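You operate a simulated robot arm through the tools that you are given. There is no shell and no other tool. Be economical: measure what you need, move in short steps, check, and stop when the job is done.

Carry out the task below with a simulated robot arm. There is one attempt and no reset: what you move stays moved.

JOB
Clamp the beige carton in its stop and slot in both dividers.
Fine: slide it in without lifting; lock the clamp before the dividers go in.
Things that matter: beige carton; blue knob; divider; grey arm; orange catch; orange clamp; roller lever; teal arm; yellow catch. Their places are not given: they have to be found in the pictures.

Only the result counts: the job must be done as asked and must still hold three seconds after the hand-in. Knocking over, shifting, dropping, spilling or breaking anything else fails it.

ROBOT AND FRAMES
A 6-joint arm with a two-finger parallel gripper, fixed in place. Base frame: the origin is at the foot of the arm, x ahead of it, y to its left, z up; the work surface is at about z = 800. Units: mm, rad, N and s.
With the tool pointing down near the work surface it reaches from about 380 to 900 mm from the base axis. Its first joint turns from -2.007 to 2.007 rad. Payload 3.43 kg.
Tool frame: the origin (TCP) lies between the finger pads and is the grasp point; the fingertips stand 34 mm ahead of it; z points along the fingers, y is the line along which they close. The gripper opens to 128 mm. The fingers are 24 mm wide and 12 mm thick; the gripper's body (48 by 130 mm) begins 96 mm behind the TCP.
Orientation is that of the tool frame in the base frame, as a unit quaternion [x, y, z, w]. With the fingers straight down and closing along the base's y, the tool's x points along the base's -x, its y along +y and its z along -z.

CONTROLS
- The arm moves only by the tool jog_arm. Its argument "rows" is a list of rows, each an object (a shift or turn left out is 0, a gripper value left out holds the last) with "dp": the shift along the base's x, y, z in units of 250 mm (1.0 is 250 mm), a list of three; "dr": the turn, a rotation vector about the base's x, y, z in units of 180 degrees (1.0 is 180 degrees), a list of three; "hand": the finger opening in mm, from 0 to 128. In form: [{"dp": [dx, dy, dz], "dr": [ax, ay, az], "hand": hand}, ...]. A call has 1 to 12 rows; each row is the pose to reach, as a shift and turn from the pose commanded when the call began. A call with a number of a shift or a turn outside -1 to 1 is refused whole. A row lasts 0.2 s, in which the tool goes at most 50 mm and 0.15 rad; a call with a longer step from one row to the next is refused whole, and so is a gripper value outside its range. Where a pose cannot be reached the arm comes as near as it can. A force on the tool above 40 N (or 10 N above the force at the start of the call, whichever is more), or a blocked arm, ends the call early, and 0.2 s more pass. Each finger travels about 108 mm/s and halts on what it meets, pressing with about 30 N; the grip force reading is that of the motor and also rises with nothing between the fingers. The clock runs only during rows and for 0.2 s after the last one: add rows that repeat a pose to give the fingers time. The reply holds the time, the measured pose of the TCP, the force on the tool along the base axes, the opening and the grip force, in the units named above and with some noise, with the torque about the TCP (base axes, N m) and any sound that the robot's microphone picked up.
- Cameras (640 x 400 px; columns grow to the right, rows downward): "scene" is fixed at [52.2, 650.5, 1364.8]; the picture's right is [-0.69, -0.73, 0.00], its down [-0.39, 0.37, -0.84] and it looks along [0.61, -0.58, -0.54] (base axes); focal length 315 px, centre (320, 200). "wrist" rides on the gripper at [76, -11, -160] in the tool frame; the picture's right is [0.15, 0.99, 0.00], its down [-0.88, 0.13, -0.46] and it looks along [-0.45, 0.07, 0.89] (tool axes); focal length 234 px, centre (320, 200).
- get_image(camera): a new picture of that camera. The clock stands still meanwhile.
- raise_lower(by): slides the trunk up (or, below 0, down) by that many mm; the arm rides with it, the base frame stays. It gives what a move gives, with no picture.
- measure_at(camera, pixels): there is no depth. For up to 12 entries [column, row, z] of the newest picture of that camera ("zoom" is the newest enlarged one), the place [x, y] in the base frame at which the ray of that pixel passes the height z, good to about 2 mm. The clock stands still meanwhile.
- inspect(camera, box): a new picture of the part [left, top, right, bottom] of that camera's present view, enlarged. The clock stands still meanwhile.
- close_job(): hands the job in; it is judged then, once.

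Go step by step. Measure first, check grasps and placings, and put right what went wrong. The budget is 80 turns and 54 pictures, counting those below and the enlarged ones. Unless the task says otherwise, let go and move clear before handing in.

The tools are called as a command line: name --argument value ..., lists and objects as JSON in quotes. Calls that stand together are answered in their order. jog_arm: Moves the arm, as the interface text tells. Its arguments: {"type":"object","properties":{"rows":{"type":"array","items":{"type":"object","properties":{"dp":{"type":"array","items":{"type":"number"}},"dr":{"type":"array","items":{"type":"number"}},"hand":{"type":"number"}}}}},"required":["rows"]} The other tools are called the same way: raise_lower (by) slides the trunk up or down; get_image (camera) takes a picture; measure_at (camera, pixels) gives the place at which the rays of pixels pass given heights; inspect (camera, box) takes an enlarged picture of a part of a camera's view; close_job () hands the job in.

At the start:

```text
clock: 0.0
eef_pos: [508.8, 84.0, 1083.8]
tcp_rot: [0.0, 1.0, 0.0, 0.0]
wrist_force: [0.0, 0.0, -0.6]
ft_torque: [0.01, 0.0, 0.0]
gripper_width: 128.1
grip_force: 0.1
trunk travel left (down, up): [-525.0, 265.0]
```

scene: 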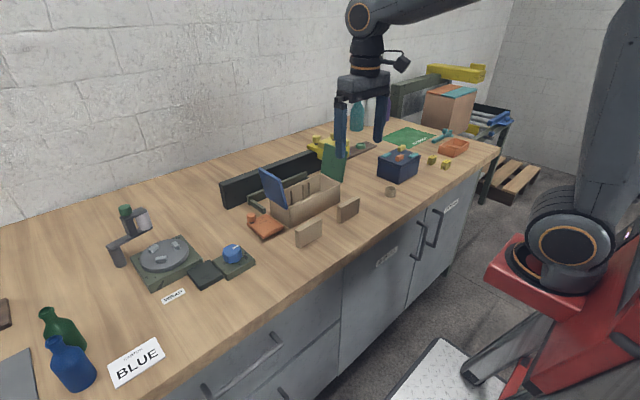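
wrist: 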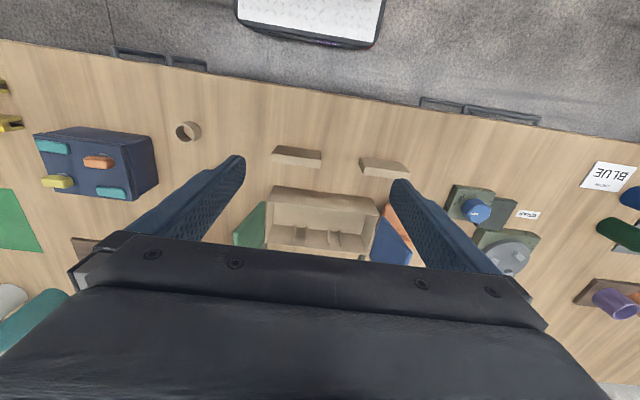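

The carton is at about (305,198) in the scene picture, with an orange part at (265,225) and dividers at (308,234) and (348,209). I'll zoom in on that area first.

inspect --camera "scene" --box '[210, 130, 390, 260]'

inspect --camera "wrist" --box '[220, 130, 440, 270]'

```text
3.08 times, centred on (300, 195) of scene
```

zoom: 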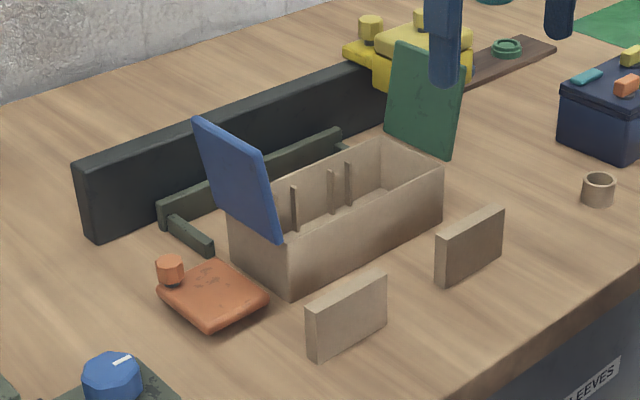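

```text
2.86 times, centred on (330, 200) of wrist
```

zoom: 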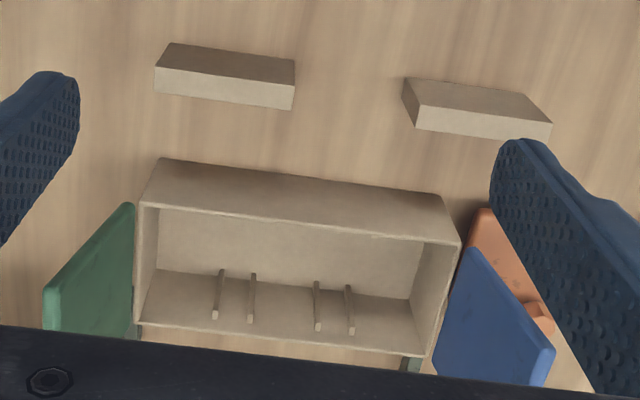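

measure_at --camera "scene" --pixels '[[290.2, 228.4, 800], [338.5, 202, 800], [271.3, 212.8, 800], [262, 229, 800], [300, 246, 800], [344, 222, 800], [232, 250, 830], [320, 145, 830], [223, 207, 800], [250, 203, 800], [264, 212, 800]]'

jog_arm --rows '[{"dp": [-0.2, 0, 0]}, {"dp": [-0.4, 0, 0]}, {"dp": [-0.5, 0, 0]}]'

get_image --camera "wrist"

```text
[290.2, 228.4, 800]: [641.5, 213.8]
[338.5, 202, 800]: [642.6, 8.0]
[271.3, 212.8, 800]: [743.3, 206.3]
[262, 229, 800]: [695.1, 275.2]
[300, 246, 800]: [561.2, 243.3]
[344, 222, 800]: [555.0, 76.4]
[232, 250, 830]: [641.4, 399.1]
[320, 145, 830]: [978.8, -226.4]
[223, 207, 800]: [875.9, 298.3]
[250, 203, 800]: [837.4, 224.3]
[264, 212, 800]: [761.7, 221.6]
```

```text
clock: 0.8
eef_pos: [383.0, 84.2, 1083.4]
tcp_rot: [0.0, 1.0, -0.001, -0.002]
wrist_force: [0.5, -0.2, -0.1]
ft_torque: [0.0, 0.02, 0.0]
gripper_width: 128.1
grip_force: 0.0
trunk travel left (down, up): [-525.0, 265.0]
```

```text
49 pictures are left
```

wrist: 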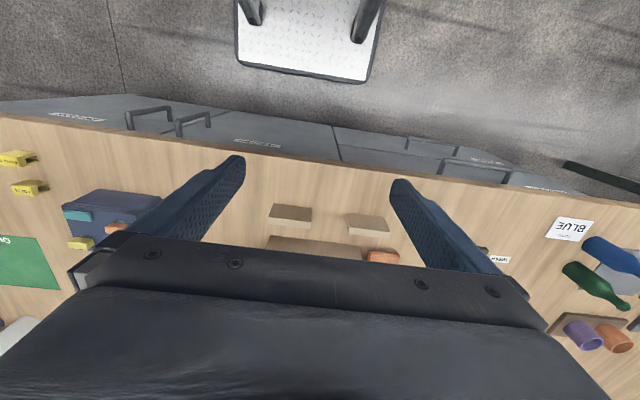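

The finger body hides the view when the arm is further back, so I'll move forward over the carton instead.

jog_arm --rows '[{"dp": [0.2, 0, 0]}, {"dp": [0.4, 0, 0]}, {"dp": [0.6, 0, 0.1]}, {"dp": [0.8, 0, 0.15]}, {"dp": [1.0, 0, 0.15]}]'

jog_arm --rows '[{"dp": [0.2, 0.1, 0]}, {"dp": [0.3, 0.2, 0]}]'

get_image --camera "wrist"

get_image --camera "scene"

```text
refused: row 3 steps farther than a row can; nothing moved
```

```text
refused: row 1 steps farther than a row can; nothing moved
```

```text
48 pictures are left
```

wrist: 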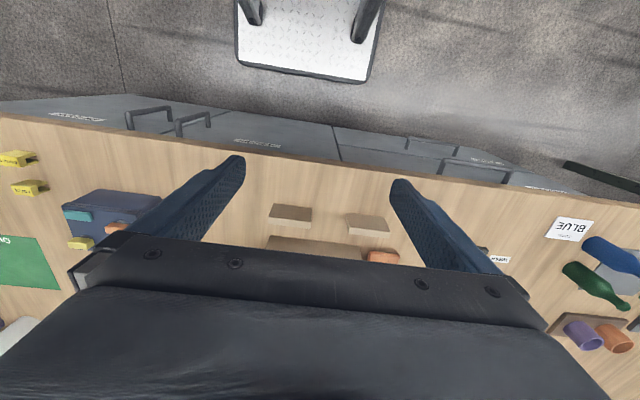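

```text
47 pictures are left
```

scene: 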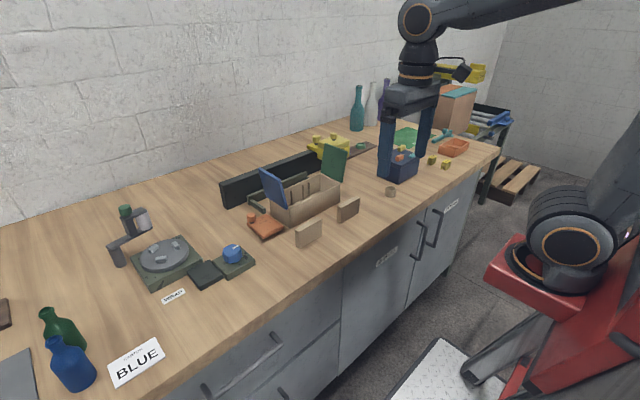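

jog_arm --rows '[{"dp": [0.18, 0, 0.05]}, {"dp": [0.36, 0, 0.1]}, {"dp": [0.54, 0, 0.15]}, {"dp": [0.72, 0, 0.2]}, {"dp": [0.9, 0, 0.2]}, {"dp": [1.0, 0, 0.2]}]'

jog_arm --rows '[{"dp": [0.15, 0.1, 0]}, {"dp": [0.3, 0.15, 0]}]'

get_image --camera "wrist"

```text
clock: 2.2
eef_pos: [632.7, 81.2, 1134.0]
tcp_rot: [0.0, 1.0, -0.001, 0.0]
wrist_force: [-0.3, -0.2, -0.5]
ft_torque: [-0.04, -0.06, -0.01]
gripper_width: 127.9
grip_force: 0.0
trunk travel left (down, up): [-525.0, 265.0]
```

```text
clock: 2.8
eef_pos: [708.8, 122.2, 1134.9]
tcp_rot: [0.001, 1.0, 0.001, 0.0]
wrist_force: [0.2, -0.3, 0.2]
ft_torque: [0.02, -0.09, 0.0]
gripper_width: 127.8
grip_force: 0.1
trunk travel left (down, up): [-525.0, 265.0]
```

```text
46 pictures are left
```

wrist: 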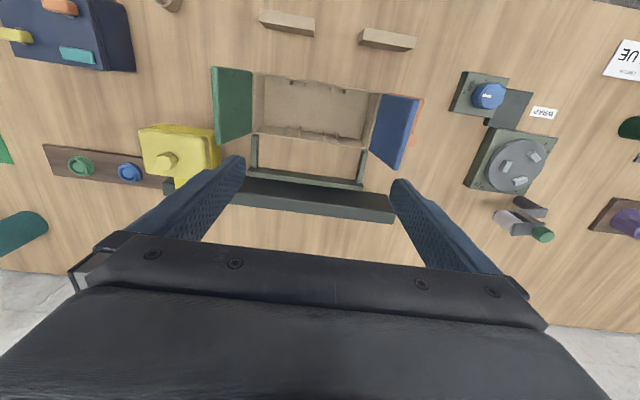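

inspect --camera "wrist" --box '[200, 0, 440, 220]'

inspect --camera "wrist" --box '[30, 90, 250, 230]'

inspect --camera "scene" --box '[290, 110, 400, 180]'

```text
1.82 times, centred on (320, 110) of wrist
```

zoom: 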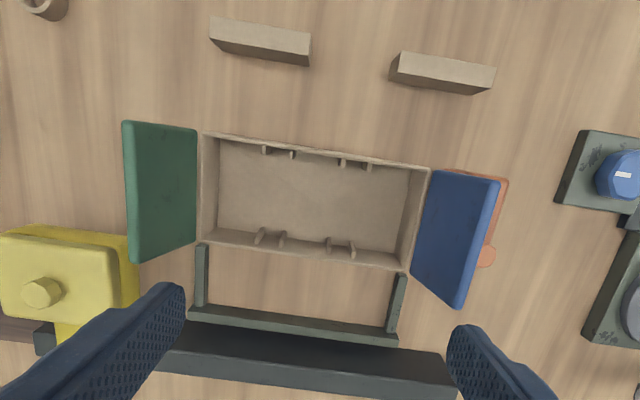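

```text
2.86 times, centred on (140, 160) of wrist
```

zoom: 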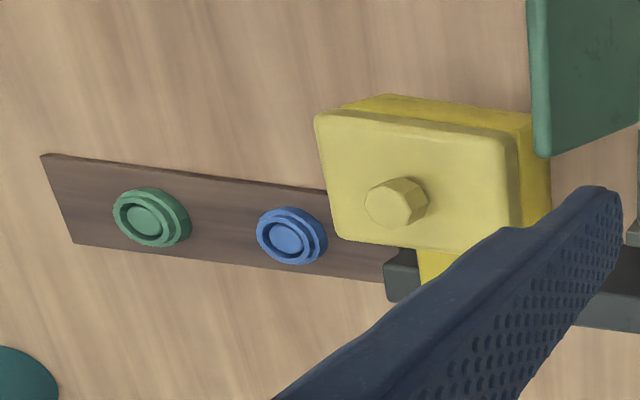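

```text
5.71 times, centred on (345, 145) of scene
```

zoom: 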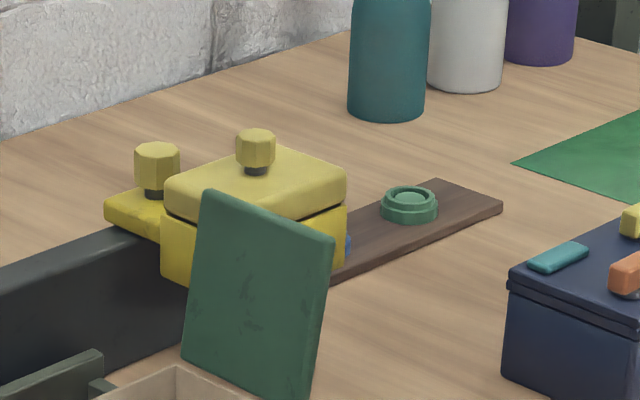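

jog_arm --rows '[{"dp": [0, 0.18, 0]}, {"dp": [0, 0.36, 0]}, {"dp": [0, 0.54, -0.08]}, {"dp": [0, 0.72, -0.16]}, {"dp": [0, 0.9, -0.24]}, {"dp": [0, 0.9, -0.4]}, {"dp": [0, 0.9, -0.5]}]'

get_image --camera "wrist"

inspect --camera "scene" --box '[240, 200, 300, 240]'

```text
clock: 4.4
eef_pos: [706.4, 347.9, 1009.3]
tcp_rot: [0.0, 1.0, 0.0, -0.001]
wrist_force: [0.9, 0.1, 0.5]
ft_torque: [0.0, 0.02, 0.01]
gripper_width: 127.9
grip_force: 0.0
trunk travel left (down, up): [-525.0, 265.0]
```

```text
42 pictures are left
```

wrist: 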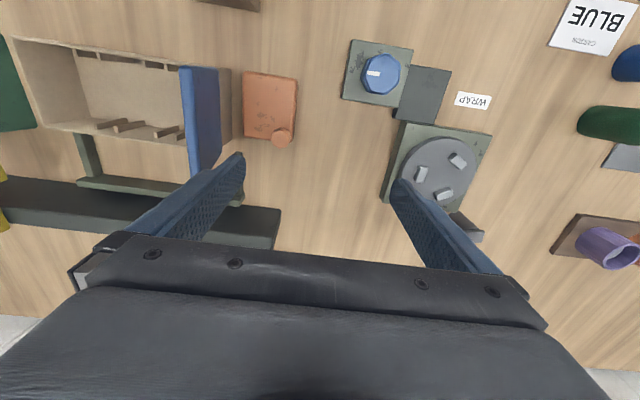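

```text
10.00 times, centred on (270, 220) of scene
```

zoom: 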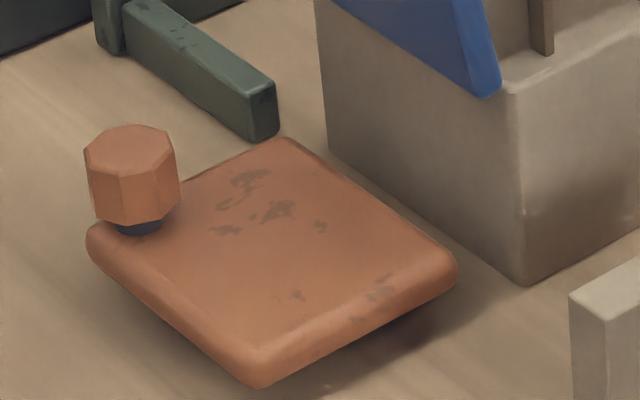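

measure_at --camera "wrist" --pixels '[[243, 72, 820], [298, 79, 820], [297, 140, 820], [246, 138, 820], [283, 136, 845], [78, 135, 820], [97, 178, 820], [14, 38, 870], [45, 128, 870], [224, 62, 870], [232, 137, 870]]'

inspect --camera "wrist" --box '[0, 20, 320, 260]'

```text
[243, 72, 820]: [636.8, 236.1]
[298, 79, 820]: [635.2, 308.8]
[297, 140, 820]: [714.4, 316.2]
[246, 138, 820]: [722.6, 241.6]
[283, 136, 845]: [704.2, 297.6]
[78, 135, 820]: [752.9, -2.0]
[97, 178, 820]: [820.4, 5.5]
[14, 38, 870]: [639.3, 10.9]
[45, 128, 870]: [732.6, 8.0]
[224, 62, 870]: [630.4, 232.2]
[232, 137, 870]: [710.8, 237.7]
```

```text
1.67 times, centred on (160, 140) of wrist
```

zoom: 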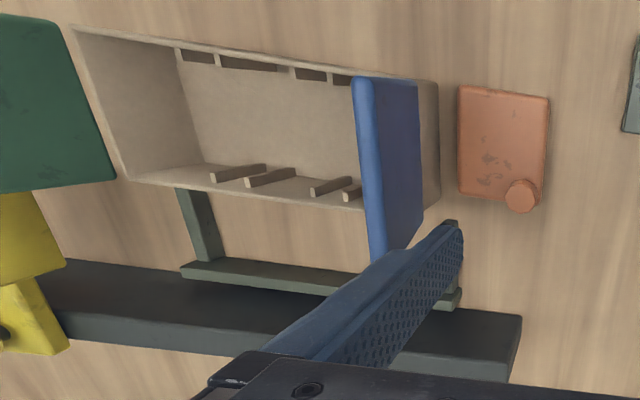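

jog_arm --rows '[{"dp": [0, -0.05, 0.16]}, {"dp": [0, -0.2, 0.2]}, {"dp": [0, -0.38, 0.2]}, {"dp": [0.05, -0.56, 0.2]}, {"dp": [0.1, -0.74, 0.2]}, {"dp": [0.16, -0.9, 0.2]}]'

inspect --camera "wrist" --box '[190, 10, 450, 200]'

```text
clock: 5.8
eef_pos: [745.8, 121.3, 1060.0]
tcp_rot: [0.0, 1.0, 0.0, 0.0]
wrist_force: [-1.0, 0.9, 0.0]
ft_torque: [-0.04, 0.0, 0.0]
gripper_width: 128.0
grip_force: 0.1
trunk travel left (down, up): [-525.0, 265.0]
```

```text
2.11 times, centred on (320, 105) of wrist
```

zoom: 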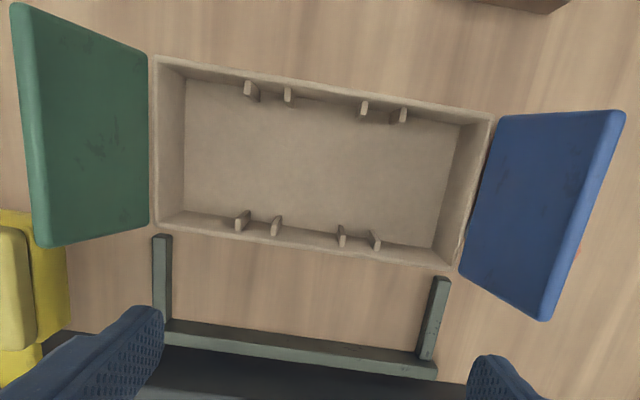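

measure_at --camera "zoom" --pixels '[[150, 55, 857], [492, 116, 857], [158, 228, 857], [452, 270, 857], [171, 236, 820], [153, 236, 820], [433, 278, 820], [450, 278, 820], [172, 321, 820], [417, 358, 820], [185, 82, 803], [434, 247, 803]]'

measure_at --camera "zoom" --pixels '[[251, 83, 853], [289, 90, 853], [364, 103, 853], [402, 110, 853], [242, 214, 853], [277, 219, 853], [342, 229, 853], [376, 235, 853]]'

```text
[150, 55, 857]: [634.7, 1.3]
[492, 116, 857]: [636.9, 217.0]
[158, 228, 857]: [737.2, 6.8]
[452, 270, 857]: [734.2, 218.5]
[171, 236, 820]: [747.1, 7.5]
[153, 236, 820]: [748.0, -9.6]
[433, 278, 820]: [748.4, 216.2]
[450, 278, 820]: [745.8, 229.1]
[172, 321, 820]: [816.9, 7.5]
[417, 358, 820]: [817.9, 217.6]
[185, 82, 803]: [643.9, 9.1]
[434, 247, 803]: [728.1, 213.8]
```

```text
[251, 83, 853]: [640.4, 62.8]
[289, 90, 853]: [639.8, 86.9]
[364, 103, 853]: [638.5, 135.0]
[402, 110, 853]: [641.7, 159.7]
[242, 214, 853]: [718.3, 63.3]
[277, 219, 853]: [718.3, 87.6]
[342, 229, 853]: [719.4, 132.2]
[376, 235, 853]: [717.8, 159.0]
```

measure_at --camera "zoom" --pixels '[[40, 350, 860], [66, 305, 830], [66, 250, 830], [20, 10, 900], [45, 245, 900], [148, 222, 857], [622, 112, 900], [545, 318, 900], [165, 330, 820], [160, 350, 840]]'

measure_at --camera "scene" --pixels '[[297, 246.5, 800], [322, 233, 800], [321.5, 219, 848], [338, 222.5, 800], [359, 207.5, 800], [338.5, 207, 848], [359.5, 197, 848]]'

inspect --camera "scene" --box '[280, 180, 380, 250]'

```text
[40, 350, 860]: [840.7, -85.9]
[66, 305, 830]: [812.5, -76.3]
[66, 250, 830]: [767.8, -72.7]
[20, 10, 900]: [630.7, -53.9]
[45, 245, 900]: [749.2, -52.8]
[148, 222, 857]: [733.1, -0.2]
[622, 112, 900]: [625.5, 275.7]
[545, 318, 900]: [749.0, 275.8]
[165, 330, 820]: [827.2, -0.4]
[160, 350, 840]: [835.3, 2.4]
```

```text
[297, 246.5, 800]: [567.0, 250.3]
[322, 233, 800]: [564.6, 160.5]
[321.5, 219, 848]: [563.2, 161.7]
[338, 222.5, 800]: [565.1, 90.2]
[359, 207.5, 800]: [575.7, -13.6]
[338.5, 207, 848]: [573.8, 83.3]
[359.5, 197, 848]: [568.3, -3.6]
```

```text
5.71 times, centred on (330, 215) of scene
```

zoom: 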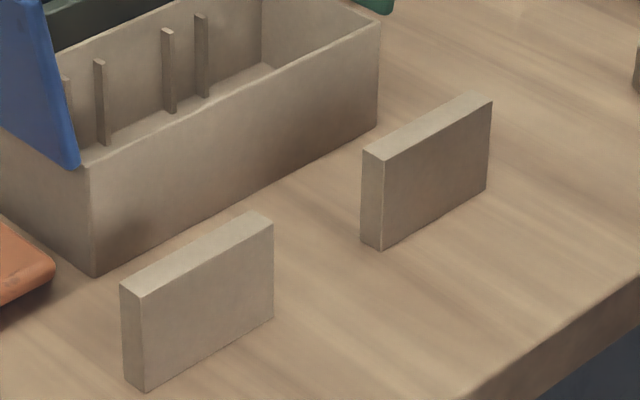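

measure_at --camera "zoom" --pixels '[[145, 392, 800], [273, 322, 800], [124, 380, 800], [140, 297, 855], [273, 226, 855], [121, 286, 855], [252, 212, 855], [381, 248, 800], [488, 190, 800], [384, 161, 855], [492, 101, 855], [363, 150, 855]]'

measure_at --camera "zoom" --pixels '[[472, 92, 855], [95, 275, 800], [377, 127, 800], [378, 22, 867], [92, 160, 867], [378, 22, 860], [92, 160, 860], [378, 22, 853], [92, 160, 853]]'

```text
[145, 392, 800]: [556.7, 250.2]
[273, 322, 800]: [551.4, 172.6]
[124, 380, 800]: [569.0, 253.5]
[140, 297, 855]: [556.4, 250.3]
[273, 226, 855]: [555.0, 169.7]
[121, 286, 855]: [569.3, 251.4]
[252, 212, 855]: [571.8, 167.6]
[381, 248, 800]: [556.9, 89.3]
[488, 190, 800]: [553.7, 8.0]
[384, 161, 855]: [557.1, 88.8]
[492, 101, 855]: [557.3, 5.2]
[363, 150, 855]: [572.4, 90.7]
```

```text
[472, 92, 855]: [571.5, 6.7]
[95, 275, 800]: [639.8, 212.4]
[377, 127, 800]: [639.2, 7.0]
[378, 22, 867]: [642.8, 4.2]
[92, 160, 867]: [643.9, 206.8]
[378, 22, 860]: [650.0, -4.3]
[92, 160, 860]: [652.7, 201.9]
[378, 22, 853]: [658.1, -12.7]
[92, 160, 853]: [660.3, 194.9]
```

measure_at --camera "scene" --pixels '[[265.8, 212.8, 800], [263.2, 214.1, 800], [265.5, 208.5, 815], [262.8, 209.5, 815], [290.6, 228.3, 800], [271, 215.2, 800]]'

inspect --camera "scene" --box '[245, 185, 305, 235]'

```text
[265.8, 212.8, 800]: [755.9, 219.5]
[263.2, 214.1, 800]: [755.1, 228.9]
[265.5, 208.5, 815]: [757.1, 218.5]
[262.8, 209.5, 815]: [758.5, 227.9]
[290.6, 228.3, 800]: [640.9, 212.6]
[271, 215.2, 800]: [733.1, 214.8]
```

```text
8.00 times, centred on (275, 210) of scene
```

zoom: 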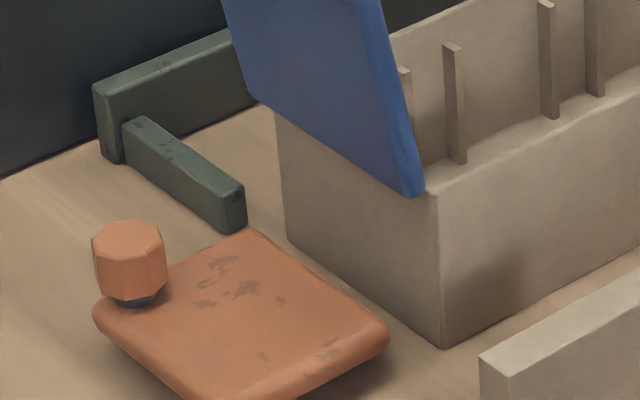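

I'll grip the carton's front wall between the rib pairs at y≈111 and slide it, so I control yaw and y as well. First I turn the tool 90° above the wall.

jog_arm --rows '[{"dp": [-0.04, -0.004, 0], "dr": [0, 0, -0.0455], "hand": 90}, {"dp": [-0.08, -0.008, 0], "dr": [0, 0, -0.0909]}, {"dp": [-0.12, -0.012, 0], "dr": [0, 0, -0.1364]}, {"dp": [-0.16, -0.016, 0], "dr": [0, 0, -0.1818]}, {"dp": [-0.2, -0.02, 0], "dr": [0, 0, -0.2273]}, {"dp": [-0.24, -0.024, 0], "dr": [0, 0, -0.2727]}, {"dp": [-0.28, -0.028, 0], "dr": [0, 0, -0.3182]}, {"dp": [-0.32, -0.032, 0], "dr": [0, 0, -0.3636]}, {"dp": [-0.36, -0.036, 0], "dr": [0, 0, -0.4091]}, {"dp": [-0.4, -0.04, 0], "dr": [0, 0, -0.4545]}, {"dp": [-0.413, -0.041, 0], "dr": [0, 0, -0.5]}]'

get_image --camera "wrist"

```text
clock: 8.2
eef_pos: [644.4, 110.7, 1058.3]
tcp_rot: [0.708, 0.706, 0.0, 0.0]
wrist_force: [0.1, 0.1, 0.2]
ft_torque: [0.01, 0.06, 0.04]
gripper_width: 90.0
grip_force: 0.1
trunk travel left (down, up): [-525.0, 265.0]
```

```text
36 pictures are left
```

wrist: 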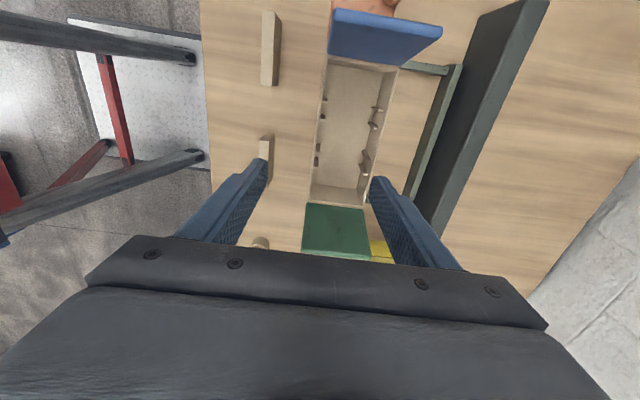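

The tool is turned and centred over the front wall at (644,111). I'll lower it with a 60 mm opening.

jog_arm --rows '[{"dp": [-0.01, 0, -0.18], "hand": 60}, {"dp": [-0.016, 0, -0.36]}, {"dp": [-0.016, 0, -0.54]}, {"dp": [-0.016, 0, -0.7]}, {"dp": [-0.016, 0, -0.812]}, {"dp": [-0.016, 0, -0.812]}]'

inspect --camera "scene" --box '[240, 150, 380, 240]'

get_image --camera "wrist"

```text
clock: 9.6
eef_pos: [641.8, 110.4, 855.3]
tcp_rot: [0.707, 0.707, 0.0, 0.001]
wrist_force: [0.5, -0.3, 0.4]
ft_torque: [-0.01, 0.02, 0.03]
gripper_width: 59.9
grip_force: 0.0
trunk travel left (down, up): [-525.0, 265.0]
```

```text
4.44 times, centred on (310, 195) of scene
```

zoom: 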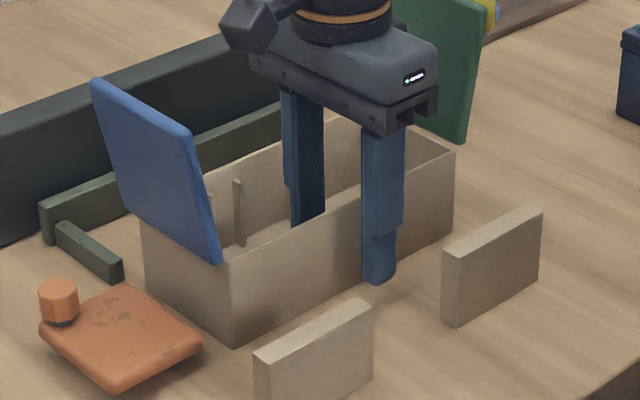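

```text
34 pictures are left
```

wrist: 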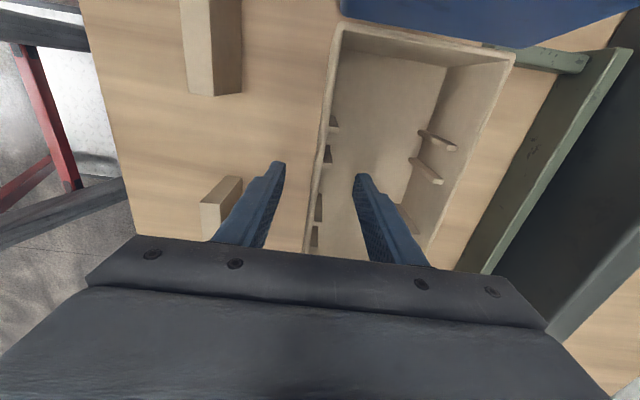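

The fingers straddle the front wall, so I'll close on it.

jog_arm --rows '[{"dp": [0, 0, 0], "hand": 30}, {"dp": [0, 0, 0], "hand": 10}, {"dp": [0, 0, 0], "hand": 0}, {"dp": [0, 0, 0], "hand": 0}, {"dp": [0, 0, 0], "hand": 0}]'

get_image --camera "wrist"

```text
clock: 10.8
eef_pos: [641.6, 111.7, 855.5]
tcp_rot: [0.707, 0.707, 0.0, -0.001]
wrist_force: [0.4, -0.6, 0.9]
ft_torque: [0.02, 0.0, 0.04]
gripper_width: 3.4
grip_force: 29.8
trunk travel left (down, up): [-525.0, 265.0]
```

```text
33 pictures are left
```

wrist: 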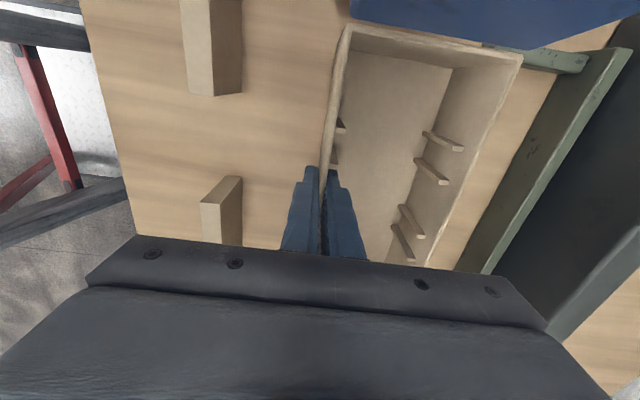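

inspect --camera "wrist" --box '[320, 0, 640, 200]'

measure_at --camera "wrist" --pixels '[[520, 61, 870], [345, 22, 870], [555, 72, 815], [583, 73, 815]]'

```text
2.00 times, centred on (480, 100) of wrist
```

zoom: 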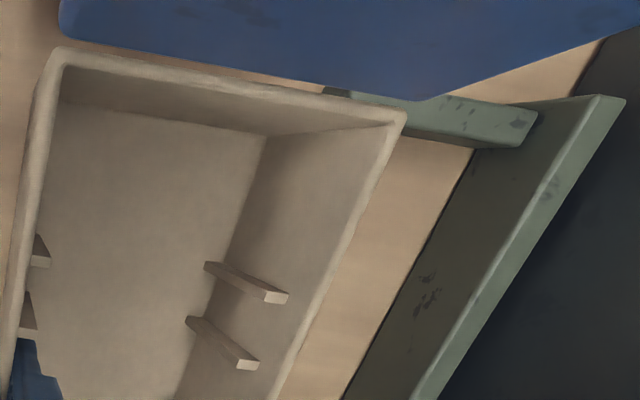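

```text
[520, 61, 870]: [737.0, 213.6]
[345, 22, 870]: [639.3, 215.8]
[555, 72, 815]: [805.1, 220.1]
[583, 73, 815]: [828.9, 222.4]
```

measure_at --camera "zoom" --pixels '[[410, 137, 800], [474, 150, 800], [404, 113, 870], [398, 122, 870], [65, 50, 870], [340, 395, 800], [430, 232, 800]]'

```text
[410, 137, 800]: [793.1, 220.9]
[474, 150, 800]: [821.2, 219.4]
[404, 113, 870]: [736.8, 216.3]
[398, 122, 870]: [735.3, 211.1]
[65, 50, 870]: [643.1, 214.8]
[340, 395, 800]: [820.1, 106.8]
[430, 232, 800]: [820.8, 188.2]
```

Cheek inner faces are about y 6 and 219.5, the back plate is x≈820.5, and the carton sits about 2 mm too far right. I'll shift +2 mm in y and slide +60 mm in x.

jog_arm --rows '[{"dp": [0.02, 0.008, 0]}, {"dp": [0.04, 0.008, 0]}, {"dp": [0.07, 0.008, 0]}, {"dp": [0.1, 0.008, 0]}, {"dp": [0.13, 0.008, 0]}, {"dp": [0.16, 0.008, 0]}, {"dp": [0.19, 0.008, 0]}, {"dp": [0.22, 0.008, 0]}, {"dp": [0.24, 0.008, 0]}]'

get_image --camera "wrist"

```text
clock: 12.8
eef_pos: [702.1, 113.7, 856.4]
tcp_rot: [0.707, 0.708, 0.0, 0.0]
wrist_force: [0.0, 0.5, -0.1]
ft_torque: [0.05, 0.05, 0.01]
gripper_width: 3.6
grip_force: 29.6
trunk travel left (down, up): [-525.0, 265.0]
```

```text
31 pictures are left
```

wrist: 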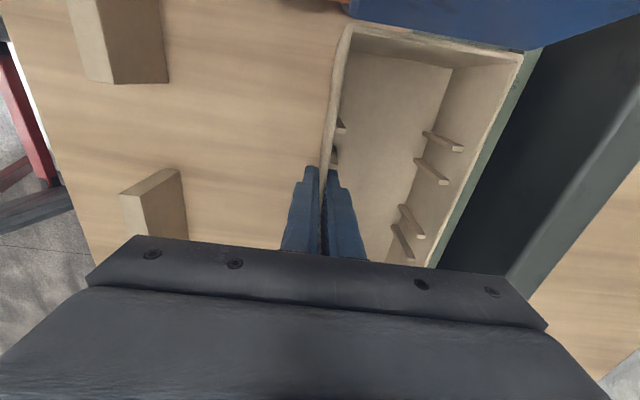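

The carton is sliding in with no jam and low forces. I'll push the rest slowly until the back plate resists.

jog_arm --rows '[{"dp": [0.02, 0, 0]}, {"dp": [0.04, 0, 0]}, {"dp": [0.06, 0, 0]}, {"dp": [0.075, 0, 0]}, {"dp": [0.085, 0, 0]}, {"dp": [0.095, 0, 0]}, {"dp": [0.105, 0, 0]}]'

inspect --camera "scene" --box '[240, 150, 380, 240]'

```text
clock: 14.4
eef_pos: [726.1, 111.8, 856.6]
tcp_rot: [0.707, 0.707, 0.0, -0.001]
wrist_force: [-22.4, -1.1, 9.0]
ft_torque: [0.17, -0.15, -0.06]
gripper_width: 3.6
grip_force: 30.3
trunk travel left (down, up): [-525.0, 265.0]
```

```text
4.44 times, centred on (310, 195) of scene
```

zoom: 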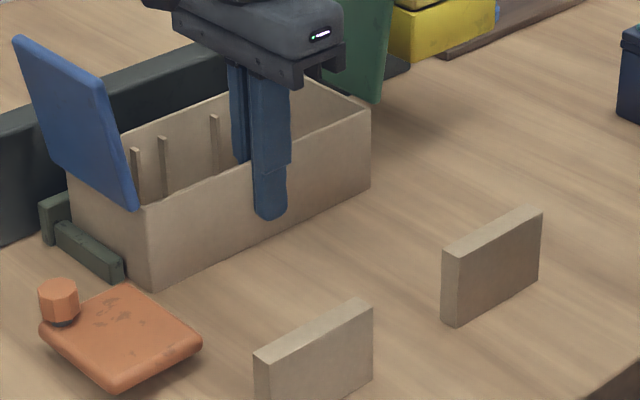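

The carton is seated: 22 N reaction at x≈726. I'll ease the push, open, and rise straight up, moving over toward the orange clamp.

jog_arm --rows '[{"dp": [-0.012, 0, 0]}, {"dp": [-0.012, 0, 0], "hand": 30}, {"dp": [-0.012, 0, 0], "hand": 40}, {"dp": [-0.012, 0, 0.15]}, {"dp": [-0.012, 0, 0.33]}, {"dp": [-0.04, 0, 0.5]}, {"dp": [-0.08, 0.1, 0.6]}, {"dp": [-0.08, 0.25, 0.6]}, {"dp": [-0.08, 0.4, 0.6]}, {"dp": [-0.08, 0.55, 0.6]}, {"dp": [-0.08, 0.55, 0.5]}]'

get_image --camera "wrist"

```text
clock: 16.8
eef_pos: [709.9, 251.5, 1002.9]
tcp_rot: [0.707, 0.708, 0.01, 0.003]
wrist_force: [-3.9, 2.3, 13.1]
ft_torque: [0.19, -0.18, 0.08]
gripper_width: 38.4
grip_force: 0.1
trunk travel left (down, up): [-525.0, 265.0]
stopped in row 11: the force on the tool passed its limit at 56 N (the readings are from after the stop); the commanded pose is now the measured one
```

```text
29 pictures are left
```

wrist: 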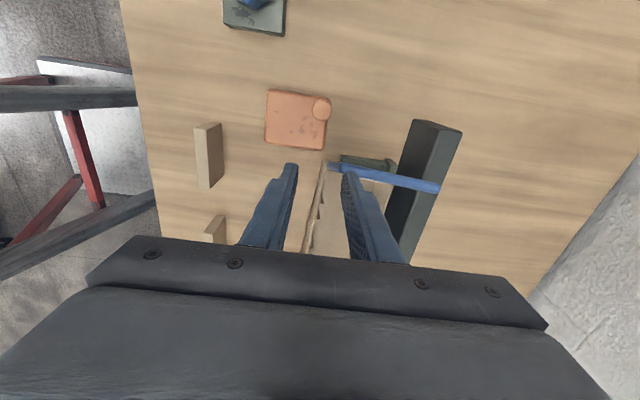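

The hand hit something with 56 N at z≈1003; the blue flap reaches higher than I thought. I'll lift off and check the carton.

jog_arm --rows '[{"dp": [0, 0, 0.12]}, {"dp": [0, 0, 0.25]}]'

inspect --camera "scene" --box '[210, 130, 370, 240]'

get_image --camera "wrist"

```text
clock: 17.4
eef_pos: [711.1, 252.6, 1063.3]
tcp_rot: [0.707, 0.707, 0.008, 0.002]
wrist_force: [1.5, -0.7, 0.4]
ft_torque: [-0.05, 0.01, -0.01]
gripper_width: 40.0
grip_force: 0.1
trunk travel left (down, up): [-525.0, 265.0]
```

```text
3.64 times, centred on (290, 185) of scene
```

zoom: 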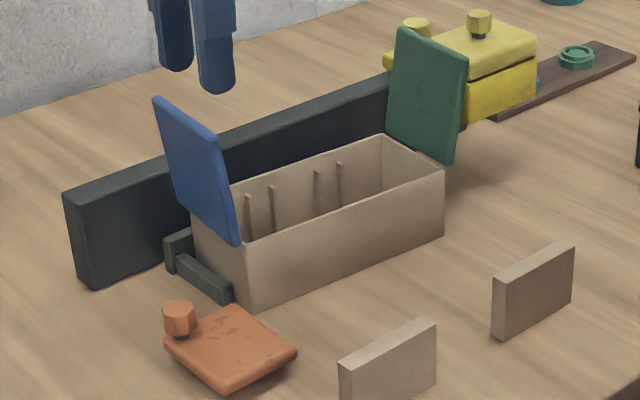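

```text
27 pictures are left
```

wrist: 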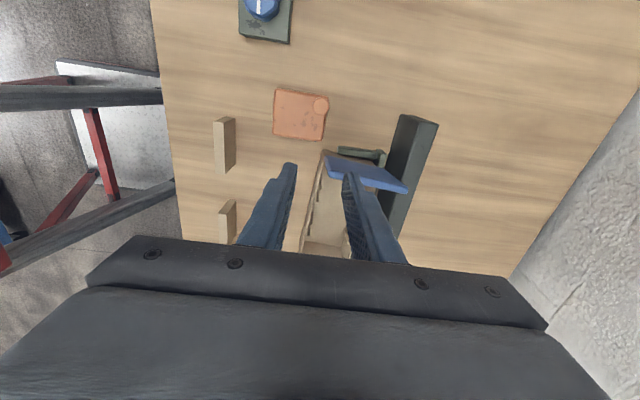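

The carton and flap look unharmed. Now I'll look at the orange clamp more closely.

inspect --camera "wrist" --box '[260, 75, 400, 175]'

inspect --camera "scene" --box '[245, 200, 305, 240]'

```text
4.00 times, centred on (330, 125) of wrist
```

zoom: 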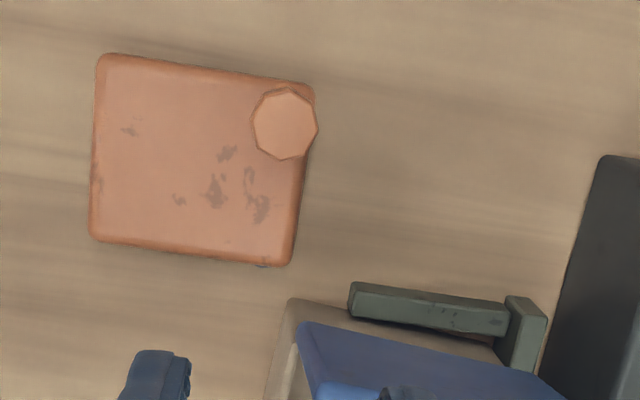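

```text
10.00 times, centred on (275, 220) of scene
```

zoom: 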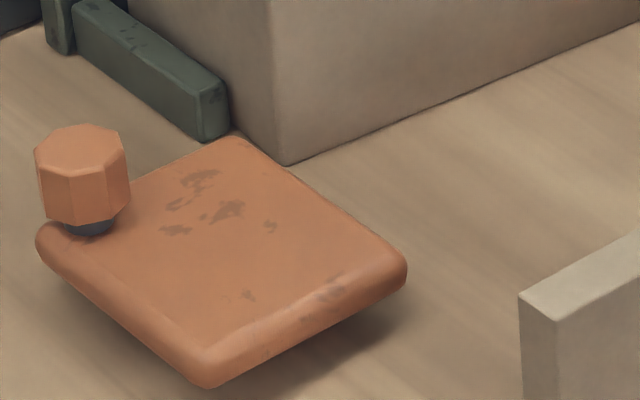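

inspect --camera "wrist" --box '[260, 75, 400, 175]'

measure_at --camera "zoom" --pixels '[[284, 122, 845], [284, 122, 835], [98, 55, 815], [312, 88, 815], [290, 265, 815], [90, 240, 815]]'

measure_at --camera "scene" --pixels '[[251.2, 213.6, 845], [251.2, 213.6, 840], [251.2, 213.6, 850], [252, 223.0, 820], [252, 223, 825], [252, 223, 830]]'

```text
4.00 times, centred on (330, 125) of wrist
```

zoom: 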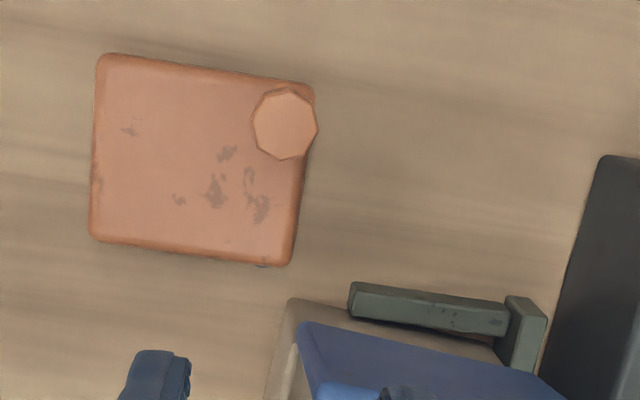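

```text
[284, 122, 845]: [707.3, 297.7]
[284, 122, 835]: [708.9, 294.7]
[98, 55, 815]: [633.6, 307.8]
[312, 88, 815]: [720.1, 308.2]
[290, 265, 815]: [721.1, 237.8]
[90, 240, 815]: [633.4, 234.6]
```

```text
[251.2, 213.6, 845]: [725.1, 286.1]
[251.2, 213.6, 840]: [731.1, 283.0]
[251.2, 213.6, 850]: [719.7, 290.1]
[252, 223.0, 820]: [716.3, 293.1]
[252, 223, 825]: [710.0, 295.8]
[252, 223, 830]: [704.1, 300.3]
```

The knob is at about (705,300) with its top near z≈858, and the plate looks like a slider that moves toward −y in front of the carton. I'll yaw back over it, then tilt the hand back 30° so the body clears the blue flap.

jog_arm --rows '[{"dp": [-0.01, 0.02, 0], "dr": [0, 0, 0.0455]}, {"dp": [-0.02, 0.04, 0], "dr": [0, 0, 0.0909]}, {"dp": [-0.03, 0.06, 0], "dr": [0, 0, 0.1364]}, {"dp": [-0.04, 0.08, 0], "dr": [0, 0, 0.1818]}, {"dp": [-0.05, 0.1, 0], "dr": [0, 0, 0.2273]}, {"dp": [-0.06, 0.12, 0], "dr": [0, 0, 0.2727]}, {"dp": [-0.08, 0.14, 0], "dr": [0, 0, 0.3182]}, {"dp": [-0.1, 0.16, 0], "dr": [0, 0, 0.3636]}, {"dp": [-0.12, 0.19, 0], "dr": [0, 0, 0.4091]}, {"dp": [-0.124, 0.19, 0], "dr": [0, 0, 0.4545]}, {"dp": [-0.124, 0.19, 0], "dr": [0, 0, 0.5]}]'

jog_arm --rows '[{"dp": [0, 0, -0.1], "dr": [0, -0.042, 0], "hand": 60}, {"dp": [0, 0, -0.2], "dr": [0, -0.084, 0]}, {"dp": [0, 0, -0.3], "dr": [0, -0.126, 0]}, {"dp": [0, 0, -0.4], "dr": [0, -0.1667, 0]}]'

get_image --camera "wrist"

```text
clock: 19.8
eef_pos: [680.0, 297.2, 1063.5]
tcp_rot: [-0.001, 1.0, 0.006, -0.005]
wrist_force: [-0.4, -0.3, 0.4]
ft_torque: [0.01, 0.0, -0.01]
gripper_width: 40.1
grip_force: 0.0
trunk travel left (down, up): [-525.0, 265.0]
```

```text
clock: 20.8
eef_pos: [678.2, 299.0, 963.6]
tcp_rot: [-0.002, 0.966, 0.007, 0.257]
wrist_force: [-0.4, -0.2, -0.9]
ft_torque: [0.04, 0.01, 0.01]
gripper_width: 60.1
grip_force: 0.0
trunk travel left (down, up): [-525.0, 265.0]
```

```text
23 pictures are left
```

wrist: 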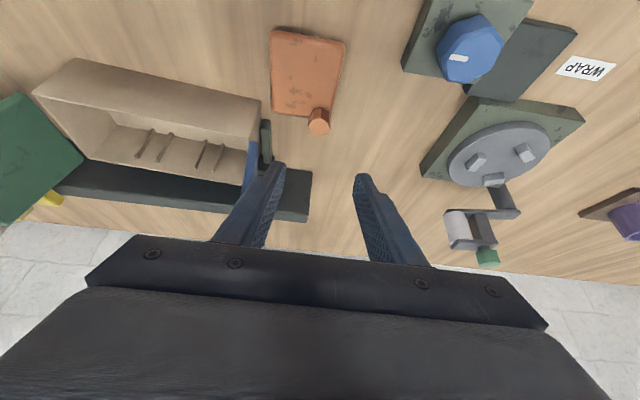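

measure_at --camera "wrist" --pixels '[[319, 126, 858], [319, 126, 850], [319, 110, 828]]'

jog_arm --rows '[{"dp": [0.02, 0.004, -0.12]}, {"dp": [0.04, 0.004, -0.24]}, {"dp": [0.06, 0.004, -0.3]}]'

get_image --camera "wrist"

inspect --camera "scene" --box '[220, 170, 320, 240]'

```text
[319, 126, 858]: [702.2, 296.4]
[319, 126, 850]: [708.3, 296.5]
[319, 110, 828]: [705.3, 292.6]
```

```text
clock: 21.6
eef_pos: [694.0, 299.5, 886.9]
tcp_rot: [-0.003, 0.967, 0.008, 0.256]
wrist_force: [0.9, 0.1, -0.2]
ft_torque: [0.0, 0.01, 0.03]
gripper_width: 60.1
grip_force: 0.0
trunk travel left (down, up): [-525.0, 265.0]
```

```text
22 pictures are left
```

wrist: 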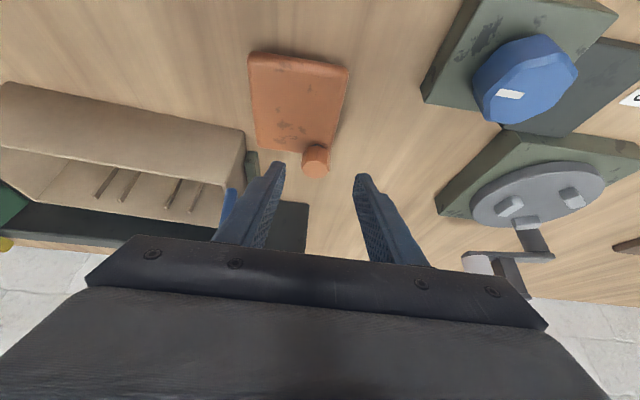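

```text
5.71 times, centred on (270, 205) of scene
```

zoom: 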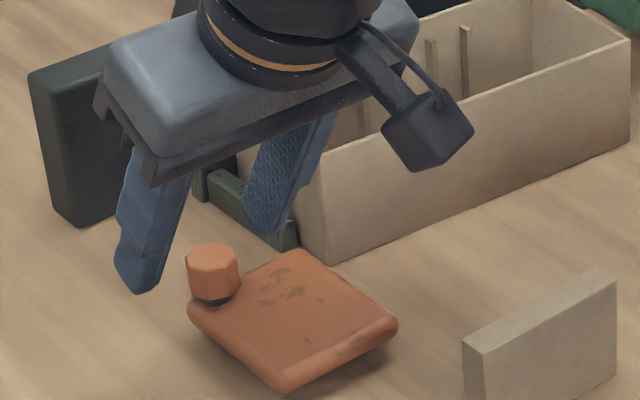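

The knob lies between the fingers, so I'll lower 18 mm and close on it.

jog_arm --rows '[{"dp": [-0.004, -0.008, -0.04]}, {"dp": [-0.008, -0.008, -0.072]}, {"dp": [-0.008, -0.008, -0.072], "hand": 30}, {"dp": [-0.008, -0.008, -0.072], "hand": 10}, {"dp": [-0.008, -0.008, -0.072], "hand": 5}, {"dp": [-0.008, -0.008, -0.072], "hand": 5}]'

inspect --camera "scene" --box '[220, 170, 320, 240]'

```text
clock: 23.0
eef_pos: [691.7, 294.8, 870.5]
tcp_rot: [-0.001, 0.967, 0.005, 0.253]
wrist_force: [2.5, -37.5, 1.2]
ft_torque: [-1.1, -0.54, -0.47]
gripper_width: 24.8
grip_force: 45.1
trunk travel left (down, up): [-525.0, 265.0]
```

```text
5.71 times, centred on (270, 205) of scene
```

zoom: 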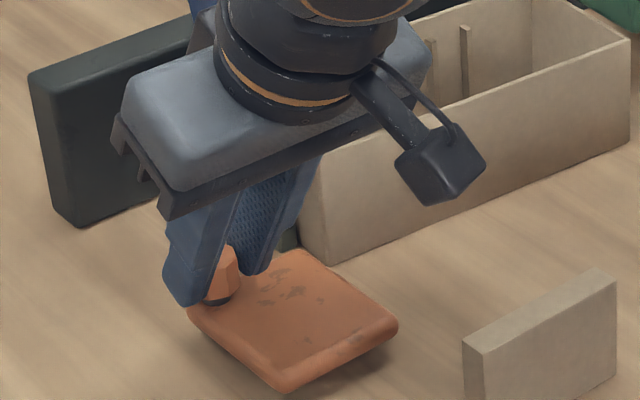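

I have the knob at 24.8 mm opening. I'll try sliding it toward −y, gently.

jog_arm --rows '[{"dp": [0, -0.01, 0]}, {"dp": [0, -0.02, 0]}, {"dp": [0, -0.03, 0]}, {"dp": [0, -0.045, 0]}]'

```text
clock: 24.0
eef_pos: [692.7, 293.0, 870.4]
tcp_rot: [-0.006, 0.967, 0.011, 0.256]
wrist_force: [-6.8, 38.8, -16.4]
ft_torque: [1.04, 1.14, 0.62]
gripper_width: 24.9
grip_force: 45.0
trunk travel left (down, up): [-525.0, 265.0]
```

It resists −y with 39 N and almost no motion. I'll go back to neutral and test the x direction.

jog_arm --rows '[{"dp": [0, 0.015, 0]}, {"dp": [-0.01, 0.032, 0]}, {"dp": [-0.02, 0.032, 0]}, {"dp": [-0.032, 0.032, 0]}]'

jog_arm --rows '[{"dp": [0.02, 0, 0]}, {"dp": [0.035, 0, 0]}, {"dp": [0.05, 0, 0]}, {"dp": [0.06, 0, 0]}]'

```text
clock: 25.0
eef_pos: [686.5, 293.9, 870.5]
tcp_rot: [-0.002, 0.967, 0.006, 0.255]
wrist_force: [2.4, 21.3, -6.1]
ft_torque: [0.35, 0.05, 0.59]
gripper_width: 25.0
grip_force: 45.4
trunk travel left (down, up): [-525.0, 265.0]
```

```text
clock: 26.0
eef_pos: [697.5, 294.8, 869.0]
tcp_rot: [-0.003, 0.967, 0.007, 0.254]
wrist_force: [-36.0, 8.7, 5.8]
ft_torque: [0.24, 1.14, 0.17]
gripper_width: 25.3
grip_force: 45.2
trunk travel left (down, up): [-525.0, 265.0]
```

jog_arm --rows '[{"dp": [-0.03, 0, 0]}, {"dp": [-0.06, 0, 0]}, {"dp": [-0.08, 0, 0]}, {"dp": [-0.1, 0, 0]}, {"dp": [-0.12, 0, 0]}]'

inspect --camera "scene" --box '[220, 170, 320, 240]'

```text
clock: 27.2
eef_pos: [670.8, 290.9, 869.9]
tcp_rot: [-0.001, 0.967, 0.005, 0.254]
wrist_force: [16.7, -23.6, -12.9]
ft_torque: [-0.93, -0.6, -0.2]
gripper_width: 25.0
grip_force: 45.0
trunk travel left (down, up): [-525.0, 265.0]
```

```text
5.71 times, centred on (270, 205) of scene
```

zoom: 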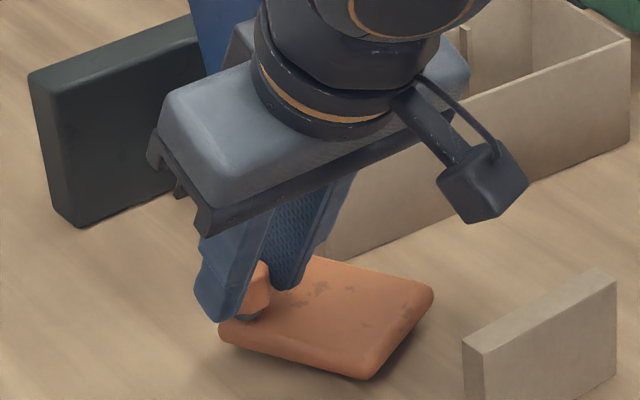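

The plate rotates: it swings anticlockwise about a pivot near (708,247), with the knob on a radius of about 50 mm. I'll follow that arc.

jog_arm --rows '[{"dp": [0.008, -0.016, 0]}, {"dp": [-0.016, -0.03, 0]}, {"dp": [-0.028, -0.04, 0]}, {"dp": [-0.038, -0.048, 0]}, {"dp": [-0.048, -0.058, 0]}, {"dp": [-0.057, -0.068, 0]}]'

inspect --camera "scene" --box '[220, 170, 320, 240]'

```text
clock: 28.6
eef_pos: [655.0, 280.9, 870.6]
tcp_rot: [-0.003, 0.967, 0.007, 0.255]
wrist_force: [-14.4, 27.0, -6.3]
ft_torque: [0.62, 0.31, 0.91]
gripper_width: 24.8
grip_force: 45.2
trunk travel left (down, up): [-525.0, 265.0]
```

```text
5.71 times, centred on (270, 205) of scene
```

zoom: 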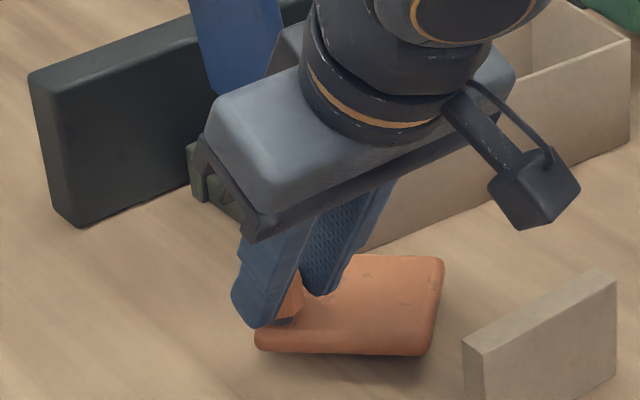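

jog_arm --rows '[{"dp": [0.002, 0.013, 0]}, {"dp": [-0.016, -0.006, 0]}, {"dp": [-0.025, -0.018, 0]}, {"dp": [-0.034, -0.031, 0]}, {"dp": [-0.041, -0.044, 0]}, {"dp": [-0.048, -0.057, 0]}, {"dp": [-0.053, -0.072, 0]}, {"dp": [-0.058, -0.086, 0]}]'

inspect --camera "scene" --box '[220, 170, 320, 240]'

```text
clock: 30.4
eef_pos: [640.7, 255.3, 870.4]
tcp_rot: [-0.002, 0.967, 0.007, 0.255]
wrist_force: [-4.3, 6.7, 9.3]
ft_torque: [-0.02, 0.08, 0.39]
gripper_width: 25.0
grip_force: 45.0
trunk travel left (down, up): [-525.0, 265.0]
```

```text
5.71 times, centred on (270, 205) of scene
```

zoom: 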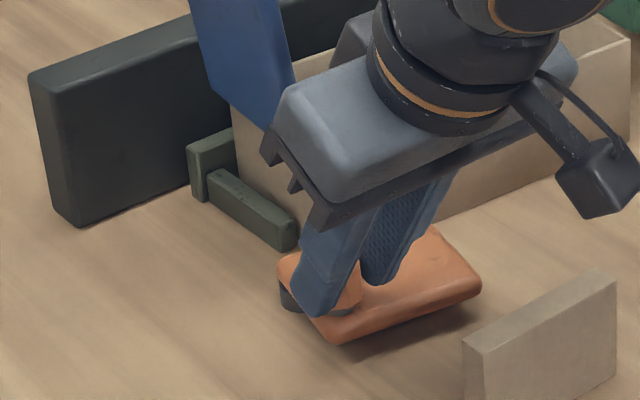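

jog_arm --rows '[{"dp": [-0.004, -0.015, 0]}, {"dp": [-0.006, -0.03, 0]}, {"dp": [-0.008, -0.045, 0]}, {"dp": [-0.008, -0.06, 0]}, {"dp": [-0.008, -0.07, 0]}, {"dp": [-0.007, -0.08, 0]}, {"dp": [-0.006, -0.09, 0]}]'

inspect --camera "scene" --box '[220, 170, 320, 240]'

```text
clock: 31.6
eef_pos: [638.5, 243.4, 870.3]
tcp_rot: [-0.005, 0.966, 0.012, 0.257]
wrist_force: [-17.3, 28.0, -1.8]
ft_torque: [0.83, 0.43, 0.82]
gripper_width: 24.8
grip_force: 45.4
trunk travel left (down, up): [-525.0, 265.0]
stopped in row 6: the force on the tool passed its limit at 43 N (the readings are from after the stop); the commanded pose is now the measured one
```

```text
5.71 times, centred on (270, 205) of scene
```

zoom: 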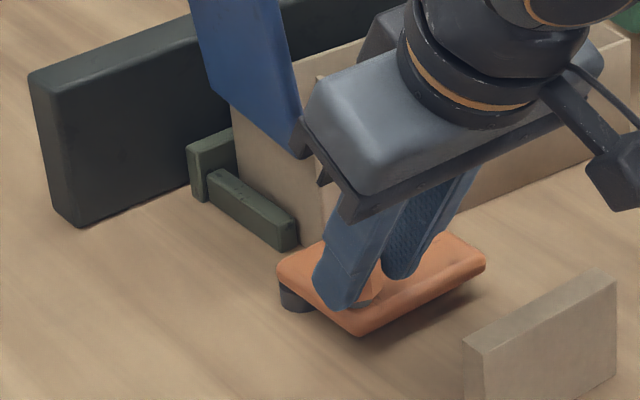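

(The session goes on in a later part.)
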